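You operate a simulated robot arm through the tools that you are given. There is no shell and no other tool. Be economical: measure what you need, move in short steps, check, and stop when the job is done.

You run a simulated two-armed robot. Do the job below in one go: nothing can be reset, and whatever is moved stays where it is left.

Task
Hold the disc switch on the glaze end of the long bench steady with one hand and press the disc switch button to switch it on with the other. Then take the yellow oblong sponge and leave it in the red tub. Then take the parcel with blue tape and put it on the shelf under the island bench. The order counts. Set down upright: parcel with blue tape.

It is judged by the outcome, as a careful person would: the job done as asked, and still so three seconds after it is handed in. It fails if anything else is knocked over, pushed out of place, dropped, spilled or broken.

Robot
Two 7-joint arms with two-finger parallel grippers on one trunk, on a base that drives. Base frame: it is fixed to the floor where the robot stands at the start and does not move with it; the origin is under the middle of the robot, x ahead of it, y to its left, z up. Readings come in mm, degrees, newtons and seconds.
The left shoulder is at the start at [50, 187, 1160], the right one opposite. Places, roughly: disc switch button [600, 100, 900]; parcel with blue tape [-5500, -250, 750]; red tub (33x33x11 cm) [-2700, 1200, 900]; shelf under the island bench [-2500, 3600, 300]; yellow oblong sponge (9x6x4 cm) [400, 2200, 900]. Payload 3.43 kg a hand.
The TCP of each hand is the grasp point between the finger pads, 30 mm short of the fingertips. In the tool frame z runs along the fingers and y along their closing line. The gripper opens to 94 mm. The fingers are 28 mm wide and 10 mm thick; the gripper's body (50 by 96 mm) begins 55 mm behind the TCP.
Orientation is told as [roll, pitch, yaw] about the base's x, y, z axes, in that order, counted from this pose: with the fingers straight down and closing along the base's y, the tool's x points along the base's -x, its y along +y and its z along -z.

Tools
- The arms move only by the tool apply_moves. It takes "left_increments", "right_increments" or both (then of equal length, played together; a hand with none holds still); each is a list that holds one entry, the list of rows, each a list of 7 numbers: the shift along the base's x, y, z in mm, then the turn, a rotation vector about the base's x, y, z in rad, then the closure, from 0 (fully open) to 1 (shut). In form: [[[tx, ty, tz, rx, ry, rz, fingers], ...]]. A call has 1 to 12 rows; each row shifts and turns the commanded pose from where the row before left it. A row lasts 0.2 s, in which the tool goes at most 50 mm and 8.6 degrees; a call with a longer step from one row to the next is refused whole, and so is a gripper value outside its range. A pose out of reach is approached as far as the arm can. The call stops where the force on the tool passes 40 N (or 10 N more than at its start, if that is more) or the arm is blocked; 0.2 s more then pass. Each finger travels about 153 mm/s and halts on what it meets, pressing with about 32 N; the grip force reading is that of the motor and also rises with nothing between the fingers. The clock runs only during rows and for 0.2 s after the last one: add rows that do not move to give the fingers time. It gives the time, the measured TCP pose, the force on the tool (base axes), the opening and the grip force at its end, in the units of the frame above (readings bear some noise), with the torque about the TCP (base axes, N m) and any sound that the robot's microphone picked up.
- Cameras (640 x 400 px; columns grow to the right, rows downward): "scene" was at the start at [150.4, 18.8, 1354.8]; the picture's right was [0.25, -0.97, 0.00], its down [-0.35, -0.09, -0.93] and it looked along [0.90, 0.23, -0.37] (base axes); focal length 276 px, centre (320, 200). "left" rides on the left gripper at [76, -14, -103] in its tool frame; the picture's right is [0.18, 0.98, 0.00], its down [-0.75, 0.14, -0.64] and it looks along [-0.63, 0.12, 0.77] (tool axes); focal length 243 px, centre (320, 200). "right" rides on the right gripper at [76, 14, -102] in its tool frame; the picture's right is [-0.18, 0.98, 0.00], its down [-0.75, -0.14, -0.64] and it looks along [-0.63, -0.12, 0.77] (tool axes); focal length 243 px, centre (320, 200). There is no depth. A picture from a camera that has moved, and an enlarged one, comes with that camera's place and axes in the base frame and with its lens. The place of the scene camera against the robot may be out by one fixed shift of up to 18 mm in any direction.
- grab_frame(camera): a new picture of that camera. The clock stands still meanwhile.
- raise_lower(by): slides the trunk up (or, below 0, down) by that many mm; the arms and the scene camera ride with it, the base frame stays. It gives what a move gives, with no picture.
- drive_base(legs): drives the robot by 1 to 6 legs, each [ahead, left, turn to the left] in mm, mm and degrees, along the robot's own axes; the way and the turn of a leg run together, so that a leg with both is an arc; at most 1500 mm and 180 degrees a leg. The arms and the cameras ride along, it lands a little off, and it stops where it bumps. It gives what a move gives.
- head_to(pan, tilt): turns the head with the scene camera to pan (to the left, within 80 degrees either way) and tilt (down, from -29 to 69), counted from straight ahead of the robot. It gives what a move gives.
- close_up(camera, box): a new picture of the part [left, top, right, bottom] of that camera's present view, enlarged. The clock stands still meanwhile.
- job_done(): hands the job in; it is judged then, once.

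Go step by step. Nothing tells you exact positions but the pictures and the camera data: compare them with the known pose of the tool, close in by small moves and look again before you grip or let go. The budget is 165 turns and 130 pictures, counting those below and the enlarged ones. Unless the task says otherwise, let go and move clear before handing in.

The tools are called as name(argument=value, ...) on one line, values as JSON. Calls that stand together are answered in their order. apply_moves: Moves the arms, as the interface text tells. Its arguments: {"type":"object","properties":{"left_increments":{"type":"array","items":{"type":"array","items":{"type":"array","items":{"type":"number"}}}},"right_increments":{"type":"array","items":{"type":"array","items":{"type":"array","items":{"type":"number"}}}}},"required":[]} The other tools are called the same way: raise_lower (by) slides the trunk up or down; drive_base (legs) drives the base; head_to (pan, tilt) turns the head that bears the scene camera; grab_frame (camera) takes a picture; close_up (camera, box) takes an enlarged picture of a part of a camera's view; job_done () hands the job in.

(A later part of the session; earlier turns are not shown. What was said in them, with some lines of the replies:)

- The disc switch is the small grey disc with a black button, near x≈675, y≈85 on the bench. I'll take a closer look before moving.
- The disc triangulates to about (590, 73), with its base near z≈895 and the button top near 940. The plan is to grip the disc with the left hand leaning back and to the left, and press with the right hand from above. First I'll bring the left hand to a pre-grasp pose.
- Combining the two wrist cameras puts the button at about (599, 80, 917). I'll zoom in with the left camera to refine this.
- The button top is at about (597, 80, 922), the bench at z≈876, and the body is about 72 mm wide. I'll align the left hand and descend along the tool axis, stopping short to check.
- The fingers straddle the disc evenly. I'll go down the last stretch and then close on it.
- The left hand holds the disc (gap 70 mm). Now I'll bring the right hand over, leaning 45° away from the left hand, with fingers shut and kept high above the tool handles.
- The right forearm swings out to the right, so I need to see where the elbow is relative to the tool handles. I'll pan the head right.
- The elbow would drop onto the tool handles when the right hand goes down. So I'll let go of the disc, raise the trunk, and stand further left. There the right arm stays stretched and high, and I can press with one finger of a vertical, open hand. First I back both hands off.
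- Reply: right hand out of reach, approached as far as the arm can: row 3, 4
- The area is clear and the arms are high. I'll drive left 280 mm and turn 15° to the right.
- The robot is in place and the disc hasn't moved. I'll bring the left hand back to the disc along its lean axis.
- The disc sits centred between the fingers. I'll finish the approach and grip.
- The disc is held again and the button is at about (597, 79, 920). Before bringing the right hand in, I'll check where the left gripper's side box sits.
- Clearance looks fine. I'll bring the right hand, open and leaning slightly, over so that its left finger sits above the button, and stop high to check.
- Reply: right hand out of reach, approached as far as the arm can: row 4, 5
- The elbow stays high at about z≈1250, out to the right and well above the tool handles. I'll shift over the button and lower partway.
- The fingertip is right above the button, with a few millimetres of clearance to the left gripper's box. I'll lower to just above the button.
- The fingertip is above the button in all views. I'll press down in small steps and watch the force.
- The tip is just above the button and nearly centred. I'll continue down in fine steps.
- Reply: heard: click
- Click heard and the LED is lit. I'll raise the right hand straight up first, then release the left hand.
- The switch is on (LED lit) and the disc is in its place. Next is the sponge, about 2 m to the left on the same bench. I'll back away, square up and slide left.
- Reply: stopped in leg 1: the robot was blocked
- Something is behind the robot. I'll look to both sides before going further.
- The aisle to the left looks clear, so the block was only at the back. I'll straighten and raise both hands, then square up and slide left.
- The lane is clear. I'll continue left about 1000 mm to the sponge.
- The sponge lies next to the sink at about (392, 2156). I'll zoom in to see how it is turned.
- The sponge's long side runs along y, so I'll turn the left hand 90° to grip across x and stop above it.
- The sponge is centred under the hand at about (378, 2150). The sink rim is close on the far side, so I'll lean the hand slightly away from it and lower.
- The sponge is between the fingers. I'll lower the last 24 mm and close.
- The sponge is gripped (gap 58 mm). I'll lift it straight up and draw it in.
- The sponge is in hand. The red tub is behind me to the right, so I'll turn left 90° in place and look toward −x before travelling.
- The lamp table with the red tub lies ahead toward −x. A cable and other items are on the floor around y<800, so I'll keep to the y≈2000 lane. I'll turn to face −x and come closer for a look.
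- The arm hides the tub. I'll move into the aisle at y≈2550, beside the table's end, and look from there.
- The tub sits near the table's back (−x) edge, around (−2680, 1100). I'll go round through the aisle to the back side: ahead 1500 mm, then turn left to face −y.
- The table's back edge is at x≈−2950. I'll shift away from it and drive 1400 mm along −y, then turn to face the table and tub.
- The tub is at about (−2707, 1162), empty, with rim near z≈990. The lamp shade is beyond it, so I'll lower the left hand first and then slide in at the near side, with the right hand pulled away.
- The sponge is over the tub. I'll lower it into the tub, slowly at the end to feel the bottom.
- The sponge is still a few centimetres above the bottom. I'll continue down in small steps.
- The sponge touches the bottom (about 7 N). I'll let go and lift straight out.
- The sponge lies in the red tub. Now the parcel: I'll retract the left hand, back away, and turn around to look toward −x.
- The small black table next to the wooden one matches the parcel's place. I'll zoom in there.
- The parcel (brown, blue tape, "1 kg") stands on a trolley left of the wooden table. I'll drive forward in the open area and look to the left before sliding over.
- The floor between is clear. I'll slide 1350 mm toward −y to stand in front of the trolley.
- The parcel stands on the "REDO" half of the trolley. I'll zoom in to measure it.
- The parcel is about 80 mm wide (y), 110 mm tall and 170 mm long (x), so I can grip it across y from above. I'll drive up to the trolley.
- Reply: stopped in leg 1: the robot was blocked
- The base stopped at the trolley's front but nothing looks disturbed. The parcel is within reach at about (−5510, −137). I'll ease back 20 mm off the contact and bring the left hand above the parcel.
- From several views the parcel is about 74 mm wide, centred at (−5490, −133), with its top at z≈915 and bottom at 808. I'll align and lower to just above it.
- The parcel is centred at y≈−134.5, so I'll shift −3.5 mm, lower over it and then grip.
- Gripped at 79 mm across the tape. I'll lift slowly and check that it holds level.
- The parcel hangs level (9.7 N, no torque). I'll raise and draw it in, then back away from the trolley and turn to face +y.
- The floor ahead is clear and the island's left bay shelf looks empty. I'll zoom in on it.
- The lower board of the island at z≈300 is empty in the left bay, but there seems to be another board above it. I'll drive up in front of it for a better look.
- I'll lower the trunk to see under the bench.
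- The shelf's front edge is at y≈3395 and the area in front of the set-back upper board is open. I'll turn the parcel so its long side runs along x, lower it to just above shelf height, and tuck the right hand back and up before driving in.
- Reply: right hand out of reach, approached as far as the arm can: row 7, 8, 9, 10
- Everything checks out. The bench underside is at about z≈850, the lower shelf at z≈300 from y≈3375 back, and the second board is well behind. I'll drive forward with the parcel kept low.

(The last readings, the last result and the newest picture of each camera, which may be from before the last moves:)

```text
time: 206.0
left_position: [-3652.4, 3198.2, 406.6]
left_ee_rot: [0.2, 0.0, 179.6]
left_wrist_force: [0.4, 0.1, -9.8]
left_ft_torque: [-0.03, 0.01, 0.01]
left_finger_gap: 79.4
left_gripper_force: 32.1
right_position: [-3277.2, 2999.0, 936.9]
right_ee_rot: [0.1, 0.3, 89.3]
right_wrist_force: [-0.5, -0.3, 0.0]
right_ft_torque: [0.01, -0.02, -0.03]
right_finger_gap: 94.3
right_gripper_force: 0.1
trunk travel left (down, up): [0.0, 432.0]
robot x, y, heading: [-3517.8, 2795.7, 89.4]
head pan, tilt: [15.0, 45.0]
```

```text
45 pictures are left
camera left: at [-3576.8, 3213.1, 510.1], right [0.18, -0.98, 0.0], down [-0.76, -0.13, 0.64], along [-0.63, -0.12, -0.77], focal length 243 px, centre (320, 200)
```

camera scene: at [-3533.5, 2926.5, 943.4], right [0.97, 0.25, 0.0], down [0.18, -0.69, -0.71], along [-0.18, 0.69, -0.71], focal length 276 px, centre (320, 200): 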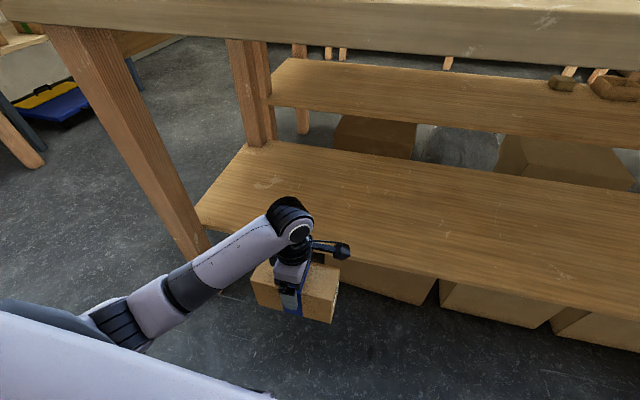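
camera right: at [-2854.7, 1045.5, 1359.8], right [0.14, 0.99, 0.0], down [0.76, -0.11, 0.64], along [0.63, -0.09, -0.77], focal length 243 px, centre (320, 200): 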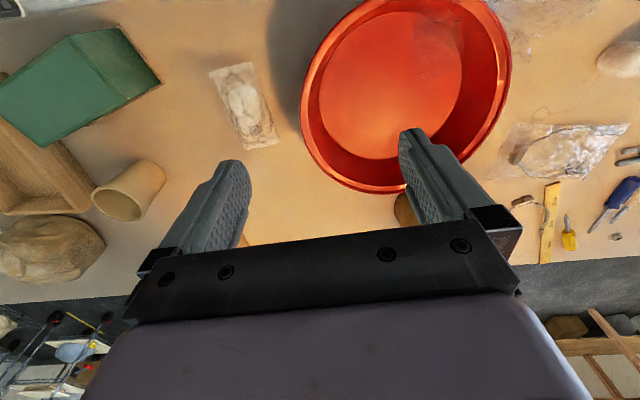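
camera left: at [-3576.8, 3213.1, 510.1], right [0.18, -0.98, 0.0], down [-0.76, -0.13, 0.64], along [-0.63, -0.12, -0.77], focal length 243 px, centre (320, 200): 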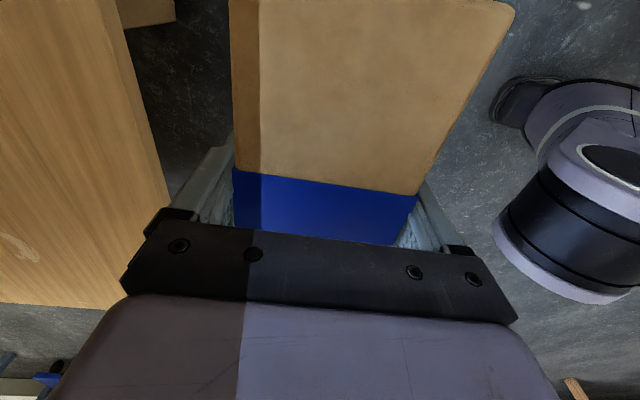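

The shelf's front edge is at y≈3350. I'll raise the parcel a little for clearance, creep forward 45 mm, and then extend the arm over the shelf.

apply_moves(left_increments=[[[0, 0, 15, 0, 0, 0, 0.5], [0, 0, 20, 0, 0, 0, 0.5], [0, 0, 0, 0, 0, 0, 0.5]]])

drive_base(legs=[[45, 0, 0]])

apply_moves(left_increments=[[[0, 25, 0, 0, 0, 0, 0.5], [0, 25, 0, 0, 0, 0, 0.5], [0, 25, 0, 0, 0, 0, 0.5], [0, 25, 0, 0, 0, 0, 0.5], [0, 25, 0, 0, 0, 0, 0.5], [0, 25, 0, 0, 0, 0, 0.5], [0, 25, 0, 0, 0, 0, 0.5], [0, 20, 0, 0, 0, 0, 0.5], [0, 0, 0, 0, 0, 0, 0.5]]])

grab_frame(camera="scene")

grab_frame(camera="left")

```text
time: 206.8
left_position: [-3654.8, 3198.1, 442.9]
left_ee_rot: [0.1, 0.2, 179.6]
left_wrist_force: [0.5, -0.7, -9.4]
left_ft_torque: [0.03, -0.01, 0.0]
left_finger_gap: 79.3
left_gripper_force: 31.4
right_position: [-3277.0, 2998.4, 936.7]
right_ee_rot: [0.0, 0.3, 89.4]
right_wrist_force: [-0.8, 0.6, -0.7]
right_ft_torque: [-0.02, 0.0, -0.02]
right_finger_gap: 94.1
right_gripper_force: 0.1
trunk travel left (down, up): [0.0, 432.0]
robot x, y, heading: [-3513.9, 2792.8, 89.4]
head pan, tilt: [15.0, 45.0]
```

```text
time: 207.7
left_position: [-3653.7, 3241.4, 441.9]
left_ee_rot: [0.2, 0.1, 179.5]
left_wrist_force: [-0.5, 0.3, -9.5]
left_ft_torque: [0.04, -0.01, 0.0]
left_finger_gap: 79.3
left_gripper_force: 31.9
right_position: [-3275.4, 3042.8, 937.4]
right_ee_rot: [0.1, 0.3, 89.3]
right_wrist_force: [-0.2, -0.1, 0.7]
right_ft_torque: [0.01, -0.01, -0.02]
right_finger_gap: 94.0
right_gripper_force: 0.1
trunk travel left (down, up): [0.0, 432.0]
robot x, y, heading: [-3515.9, 2836.2, 89.3]
head pan, tilt: [15.0, 45.0]
```

```text
time: 209.7
left_position: [-3655.0, 3435.2, 441.3]
left_ee_rot: [0.3, 0.1, 179.6]
left_wrist_force: [0.9, 0.5, -10.4]
left_ft_torque: [-0.04, -0.01, 0.0]
left_finger_gap: 79.5
left_gripper_force: 32.3
right_position: [-3276.2, 3042.8, 938.3]
right_ee_rot: [0.0, 0.2, 89.3]
right_wrist_force: [0.7, -0.1, -0.2]
right_ft_torque: [-0.04, 0.01, 0.04]
right_finger_gap: 94.2
right_gripper_force: 0.1
trunk travel left (down, up): [0.0, 432.0]
robot x, y, heading: [-3515.2, 2836.6, 89.5]
head pan, tilt: [15.0, 45.0]
```

```text
44 pictures are left
camera scene: at [-3533.1, 2971.2, 943.2], right [0.97, 0.25, 0.0], down [0.18, -0.69, -0.71], along [-0.18, 0.68, -0.71], focal length 276 px, centre (320, 200)
```

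scene: 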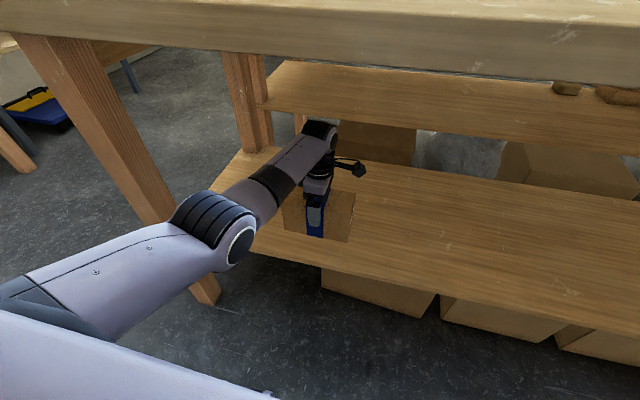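

```text
43 pictures are left
camera left: at [-3578.5, 3449.8, 545.3], right [0.18, -0.98, 0.01], down [-0.76, -0.13, 0.64], along [-0.63, -0.12, -0.77], focal length 243 px, centre (320, 200)
```

left: 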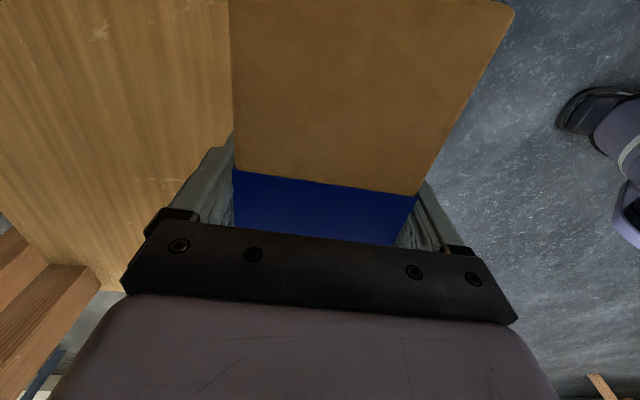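

The parcel is over the shelf with about 45 mm margin to the front edge. I'll lower in small steps and feel for contact.

apply_moves(left_increments=[[[0, 2, -8, 0, 0, 0, 0.5], [0, 2, -8, 0, 0, 0, 0.5], [0, 2, -6, 0, 0, 0, 0.5], [0, 0, -6, 0, 0, 0, 0.5], [0, 0, -5, 0, 0, 0, 0.5], [0, 0, -4, 0, 0, 0, 0.5], [0, 0, 0, 0, 0, 0, 0.5]]])

close_up(camera="scene", box=[240, 130, 400, 290])

```text
time: 211.3
left_position: [-3653.9, 3434.2, 406.4]
left_ee_rot: [0.2, 0.1, 179.5]
left_wrist_force: [0.1, -0.2, -9.0]
left_ft_torque: [-0.01, 0.01, 0.02]
left_finger_gap: 79.7
left_gripper_force: 32.2
left hand out of reach, approached as far as the arm can: row 3, 5
right_position: [-3276.1, 3042.4, 937.9]
right_ee_rot: [-0.1, 0.3, 89.3]
right_wrist_force: [-0.3, -1.1, 0.4]
right_ft_torque: [0.02, 0.03, 0.05]
right_finger_gap: 94.0
right_gripper_force: 0.2
trunk travel left (down, up): [0.0, 432.0]
robot x, y, heading: [-3517.8, 2839.9, 89.3]
head pan, tilt: [15.0, 45.0]
```

```text
2.50 times, centred on (320, 210) of scene
camera zoom: at [-3533.1, 2971.2, 943.2], right [0.97, 0.25, 0.0], down [0.18, -0.69, -0.71], along [-0.18, 0.68, -0.71], focal length 689 px, centre (320, 175)
```

zoom: 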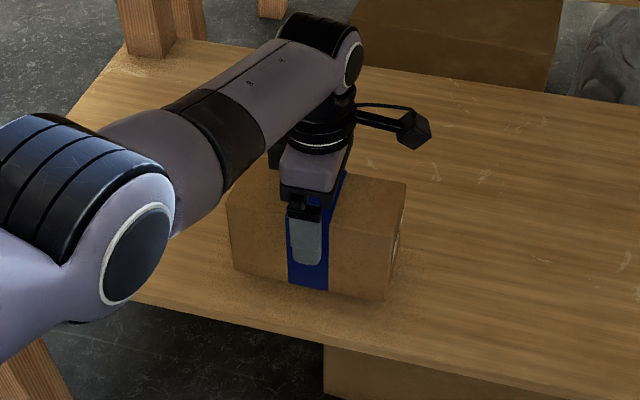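

The arm is at its reach limit and the parcel is still above the shelf. I'll creep the base forward 30 mm, then lower on.

drive_base(legs=[[30, 0, 0]])

apply_moves(left_increments=[[[0, -8, -5, 0, 0, 0, 0.5], [0, -5, -5, 0, 0, 0, 0.5], [0, 0, -4, 0, 0, 0, 0.5], [0, 0, -4, 0, 0, 0, 0.5], [0, 0, -4, 0, 0, 0, 0.5], [0, 0, -3, 0, 0, 0, 0.5], [0, 0, -3, 0, 0, 0, 0.5], [0, 0, 0, 0, 0, 0, 0.5]]])

close_up(camera="scene", box=[240, 130, 400, 290])

```text
time: 212.2
left_position: [-3654.6, 3464.7, 406.8]
left_ee_rot: [0.2, 0.1, 179.7]
left_wrist_force: [-0.2, -0.3, -9.5]
left_ft_torque: [0.0, 0.0, 0.03]
left_finger_gap: 79.5
left_gripper_force: 32.1
right_position: [-3276.2, 3072.6, 936.4]
right_ee_rot: [0.0, 0.4, 89.3]
right_wrist_force: [0.7, -0.7, -0.3]
right_ft_torque: [0.01, 0.01, -0.01]
right_finger_gap: 94.0
right_gripper_force: 0.1
trunk travel left (down, up): [0.0, 432.0]
robot x, y, heading: [-3516.6, 2867.2, 89.3]
head pan, tilt: [15.0, 45.0]
```

```text
time: 214.0
left_position: [-3653.2, 3453.5, 382.6]
left_ee_rot: [-0.3, 0.2, 179.6]
left_wrist_force: [-1.7, -5.2, 23.3]
left_ft_torque: [-0.57, 0.0, 0.06]
left_finger_gap: 79.4
left_gripper_force: 31.5
right_position: [-3275.8, 3071.2, 938.1]
right_ee_rot: [0.0, 0.1, 89.4]
right_wrist_force: [-0.1, -0.2, -0.3]
right_ft_torque: [-0.01, 0.01, 0.0]
right_finger_gap: 93.9
right_gripper_force: 0.1
trunk travel left (down, up): [0.0, 432.0]
robot x, y, heading: [-3513.3, 2867.7, 89.3]
head pan, tilt: [15.0, 45.0]
```

```text
2.50 times, centred on (320, 210) of scene
camera zoom: at [-3532.3, 2999.4, 943.9], right [0.97, 0.25, 0.0], down [0.18, -0.68, -0.71], along [-0.18, 0.69, -0.71], focal length 689 px, centre (320, 175)
```

zoom: 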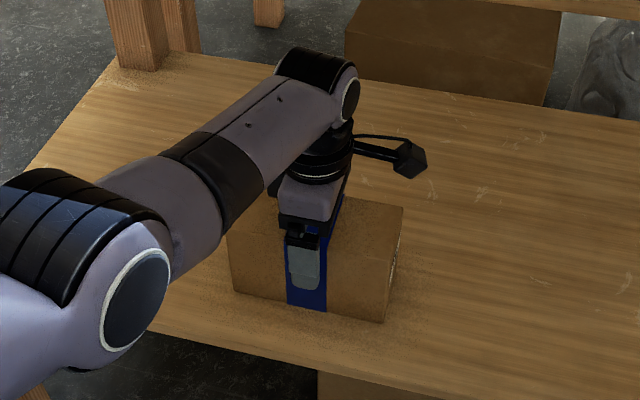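

The parcel is firmly on the shelf (pressing about 23 N). I'll ease up 2 mm and open the fingers.

apply_moves(left_increments=[[[0, 0, 2, 0, 0, 0, 0.5], [0, 0, 0, 0, 0, 0, 0.5], [0, 0, 0, 0, 0, 0, 0.2], [0, 0, 0, 0, 0, 0, 0], [0, 0, 0, 0, 0, 0, 0], [0, 0, 0, 0, 0, 0, 0]]])

close_up(camera="scene", box=[240, 130, 400, 290])

grab_frame(camera="left")

```text
time: 215.4
left_position: [-3652.4, 3451.7, 381.0]
left_ee_rot: [0.2, 0.2, 179.6]
left_wrist_force: [0.5, 0.6, 0.2]
left_ft_torque: [-0.03, -0.03, 0.02]
left_finger_gap: 94.1
left_gripper_force: 0.0
right_position: [-3276.7, 3073.3, 938.2]
right_ee_rot: [0.0, 0.1, 89.2]
right_wrist_force: [-1.6, 0.0, -0.4]
right_ft_torque: [-0.03, -0.02, 0.02]
right_finger_gap: 93.8
right_gripper_force: 0.1
trunk travel left (down, up): [0.0, 432.0]
robot x, y, heading: [-3517.4, 2870.0, 89.6]
head pan, tilt: [15.0, 45.0]
```

```text
2.50 times, centred on (320, 210) of scene
camera zoom: at [-3532.6, 3000.7, 943.4], right [0.97, 0.25, 0.0], down [0.18, -0.68, -0.71], along [-0.18, 0.69, -0.71], focal length 689 px, centre (320, 175)
```

zoom: 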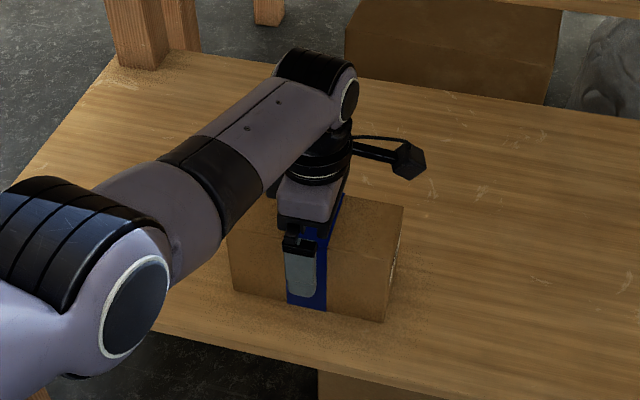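

```text
39 pictures are left
camera left: at [-3577.6, 3465.9, 484.4], right [0.18, -0.98, 0.0], down [-0.76, -0.13, 0.64], along [-0.63, -0.12, -0.77], focal length 243 px, centre (320, 200)
```

left: 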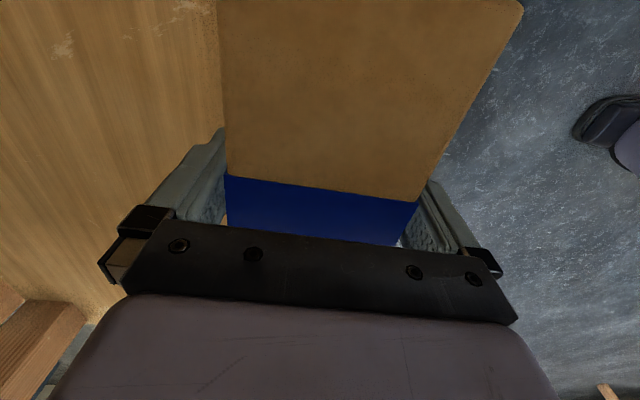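

The parcel stands free and upright. I'll raise the hand straight up off it.

apply_moves(left_increments=[[[0, 0, 8, 0, 0, 0, 0], [0, 0, 10, 0, 0, 0, 0], [0, 0, 10, 0, 0, 0, 0], [0, 0, 10, 0, 0, 0, 0], [0, 0, 10, 0, 0, 0, 0], [0, 0, 10, 0, 0, 0, 0], [0, 0, 12, 0, 0, 0, 0], [0, 0, 12, 0, 0, 0, 0], [0, 0, 13, 0, 0, 0, 0], [0, 0, 0, 0, 0, 0, 0]]])

grab_frame(camera="scene")

grab_frame(camera="left")

```text
time: 217.6
left_position: [-3653.5, 3451.3, 477.7]
left_ee_rot: [0.2, 0.2, 179.6]
left_wrist_force: [-0.6, -0.2, 0.4]
left_ft_torque: [-0.01, 0.02, -0.02]
left_finger_gap: 93.9
left_gripper_force: 0.1
right_position: [-3277.0, 3072.9, 937.8]
right_ee_rot: [0.0, 0.3, 89.2]
right_wrist_force: [0.1, 0.2, 0.2]
right_ft_torque: [0.01, 0.0, 0.02]
right_finger_gap: 93.9
right_gripper_force: 0.0
trunk travel left (down, up): [0.0, 432.0]
robot x, y, heading: [-3518.8, 2870.3, 89.7]
head pan, tilt: [15.0, 45.0]
```

```text
38 pictures are left
camera scene: at [-3532.6, 3000.7, 943.4], right [0.97, 0.25, 0.0], down [0.18, -0.68, -0.71], along [-0.18, 0.69, -0.71], focal length 276 px, centre (320, 200)
```

scene: 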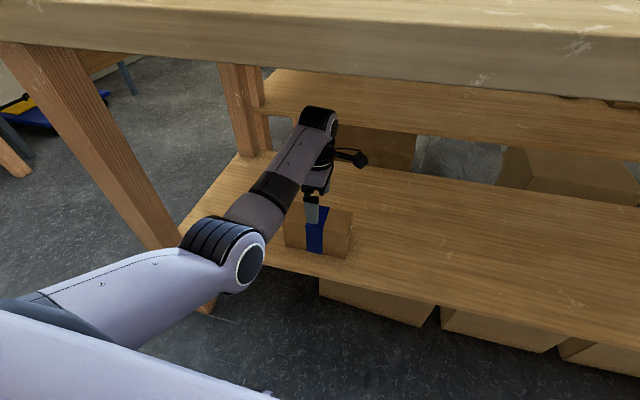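

```text
37 pictures are left
camera left: at [-3576.6, 3465.4, 581.6], right [0.18, -0.98, 0.0], down [-0.76, -0.13, 0.64], along [-0.63, -0.12, -0.77], focal length 243 px, centre (320, 200)
```

left: 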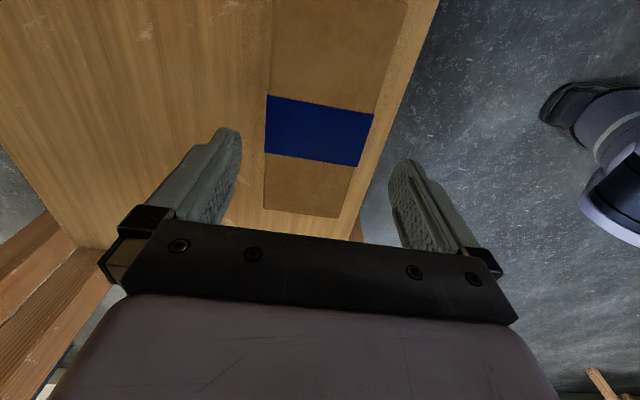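

The parcel stands on the shelf clear of the fingers. I'll rise a bit more and back the robot straight out.

apply_moves(left_increments=[[[0, 0, 15, 0, 0, 0, 0], [0, -5, 10, 0, 0, 0, 0], [0, -20, 0, 0, 0, 0, 0], [0, -20, 0, 0, 0, 0, 0], [0, -20, 0, 0, 0, 0, 0]]])

drive_base(legs=[[-450, 0, 0]])

head_to(pan=5, tilt=25)

grab_frame(camera="scene")

```text
time: 219.0
left_position: [-3707.9, 3390.7, 494.9]
left_ee_rot: [0.1, -4.2, -176.7]
left_wrist_force: [-0.3, 0.3, 0.8]
left_ft_torque: [-0.01, -0.01, -0.02]
left_finger_gap: 93.9
left_gripper_force: 0.1
right_position: [-3275.6, 3072.4, 937.3]
right_ee_rot: [0.1, 0.1, 89.4]
right_wrist_force: [0.5, 0.2, 0.0]
right_ft_torque: [0.01, -0.03, -0.03]
right_finger_gap: 94.3
right_gripper_force: 0.0
trunk travel left (down, up): [0.0, 432.0]
robot x, y, heading: [-3510.7, 2870.5, 89.2]
head pan, tilt: [15.0, 45.0]
stopped in row 5 (left hand): the arm was blocked; the commanded pose is now the measured one
```

```text
time: 221.7
left_position: [-3709.3, 2929.9, 494.6]
left_ee_rot: [0.1, -4.1, -177.3]
left_wrist_force: [-0.8, -0.1, -0.1]
left_ft_torque: [-0.02, 0.01, 0.01]
left_finger_gap: 94.1
left_gripper_force: 0.0
right_position: [-3280.6, 2605.7, 938.4]
right_ee_rot: [-0.1, 0.1, 88.8]
right_wrist_force: [0.1, 0.4, -0.3]
right_ft_torque: [0.03, -0.01, -0.02]
right_finger_gap: 93.9
right_gripper_force: 0.0
trunk travel left (down, up): [0.0, 432.0]
robot x, y, heading: [-3527.4, 2407.6, 89.0]
head pan, tilt: [15.0, 45.0]
```

```text
time: 222.6
left_position: [-3710.9, 2929.8, 495.7]
left_ee_rot: [0.0, -4.3, -177.3]
left_wrist_force: [-0.7, 0.1, -0.2]
left_ft_torque: [0.0, -0.01, 0.02]
left_finger_gap: 93.8
left_gripper_force: 0.0
right_position: [-3280.9, 2606.4, 936.9]
right_ee_rot: [-0.1, 0.3, 88.7]
right_wrist_force: [0.6, -0.6, 0.0]
right_ft_torque: [0.02, -0.01, -0.02]
right_finger_gap: 94.1
right_gripper_force: 0.1
trunk travel left (down, up): [0.0, 432.0]
robot x, y, heading: [-3524.3, 2405.4, 88.9]
head pan, tilt: [5.0, 25.0]
```

```text
36 pictures are left
camera scene: at [-3525.3, 2550.1, 973.9], right [1.0, 0.07, 0.0], down [0.03, -0.42, -0.91], along [-0.06, 0.9, -0.42], focal length 276 px, centre (320, 200)
```

scene: 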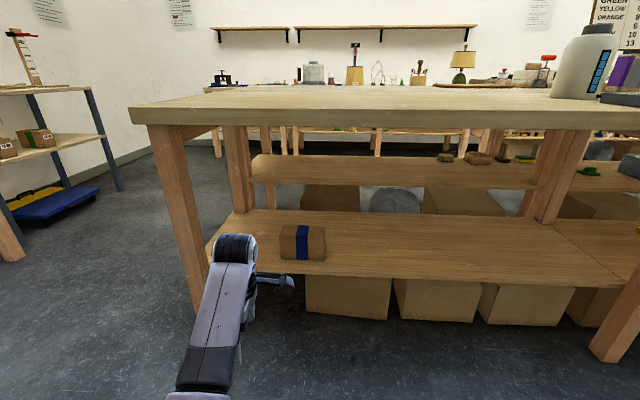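

The arm brushed something while retracting, but it is clear now. I'll zoom in on the parcel and bench to confirm all is in place.

close_up(camera="scene", box=[200, 190, 420, 330])

```text
2.86 times, centred on (310, 260) of scene
camera zoom: at [-3525.3, 2550.1, 973.9], right [1.0, 0.07, 0.0], down [0.03, -0.42, -0.91], along [-0.06, 0.9, -0.42], focal length 787 px, centre (349, 29)
```

zoom: 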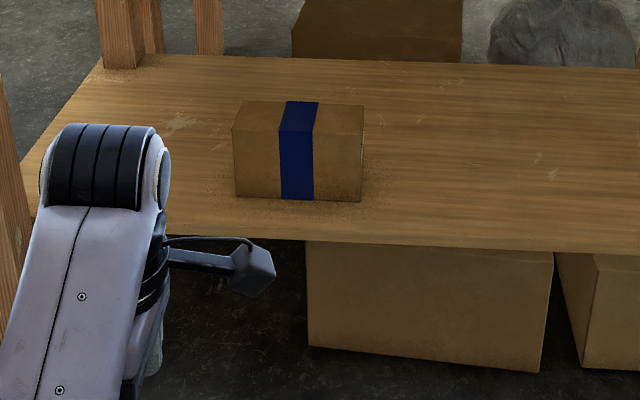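

The parcel stands upright on the shelf under the island bench, both hands are clear, and the switch and sponge were confirmed earlier. I'm handing the job in.

job_done()

```text
The job is handed in.
```

I did all three parts in order. I held the disc switch steady with the left hand and pressed it on with the right (click heard, LED lit). The yellow sponge is in the red tub, and the parcel with blue tape is upright on the shelf under the island bench.

The robot touched something it could not see three times:
- **Base, backing away from the long bench:** it bumped something behind the robot that I never identified.
- **Base, at the trolley:** it touched what I took to be the trolley front.
- **Left arm, drawing back from the shelf:** it was briefly blocked.

Nothing looked out of place at the trolley or the shelf afterwards. I never got a view of what was behind the robot at the long bench.
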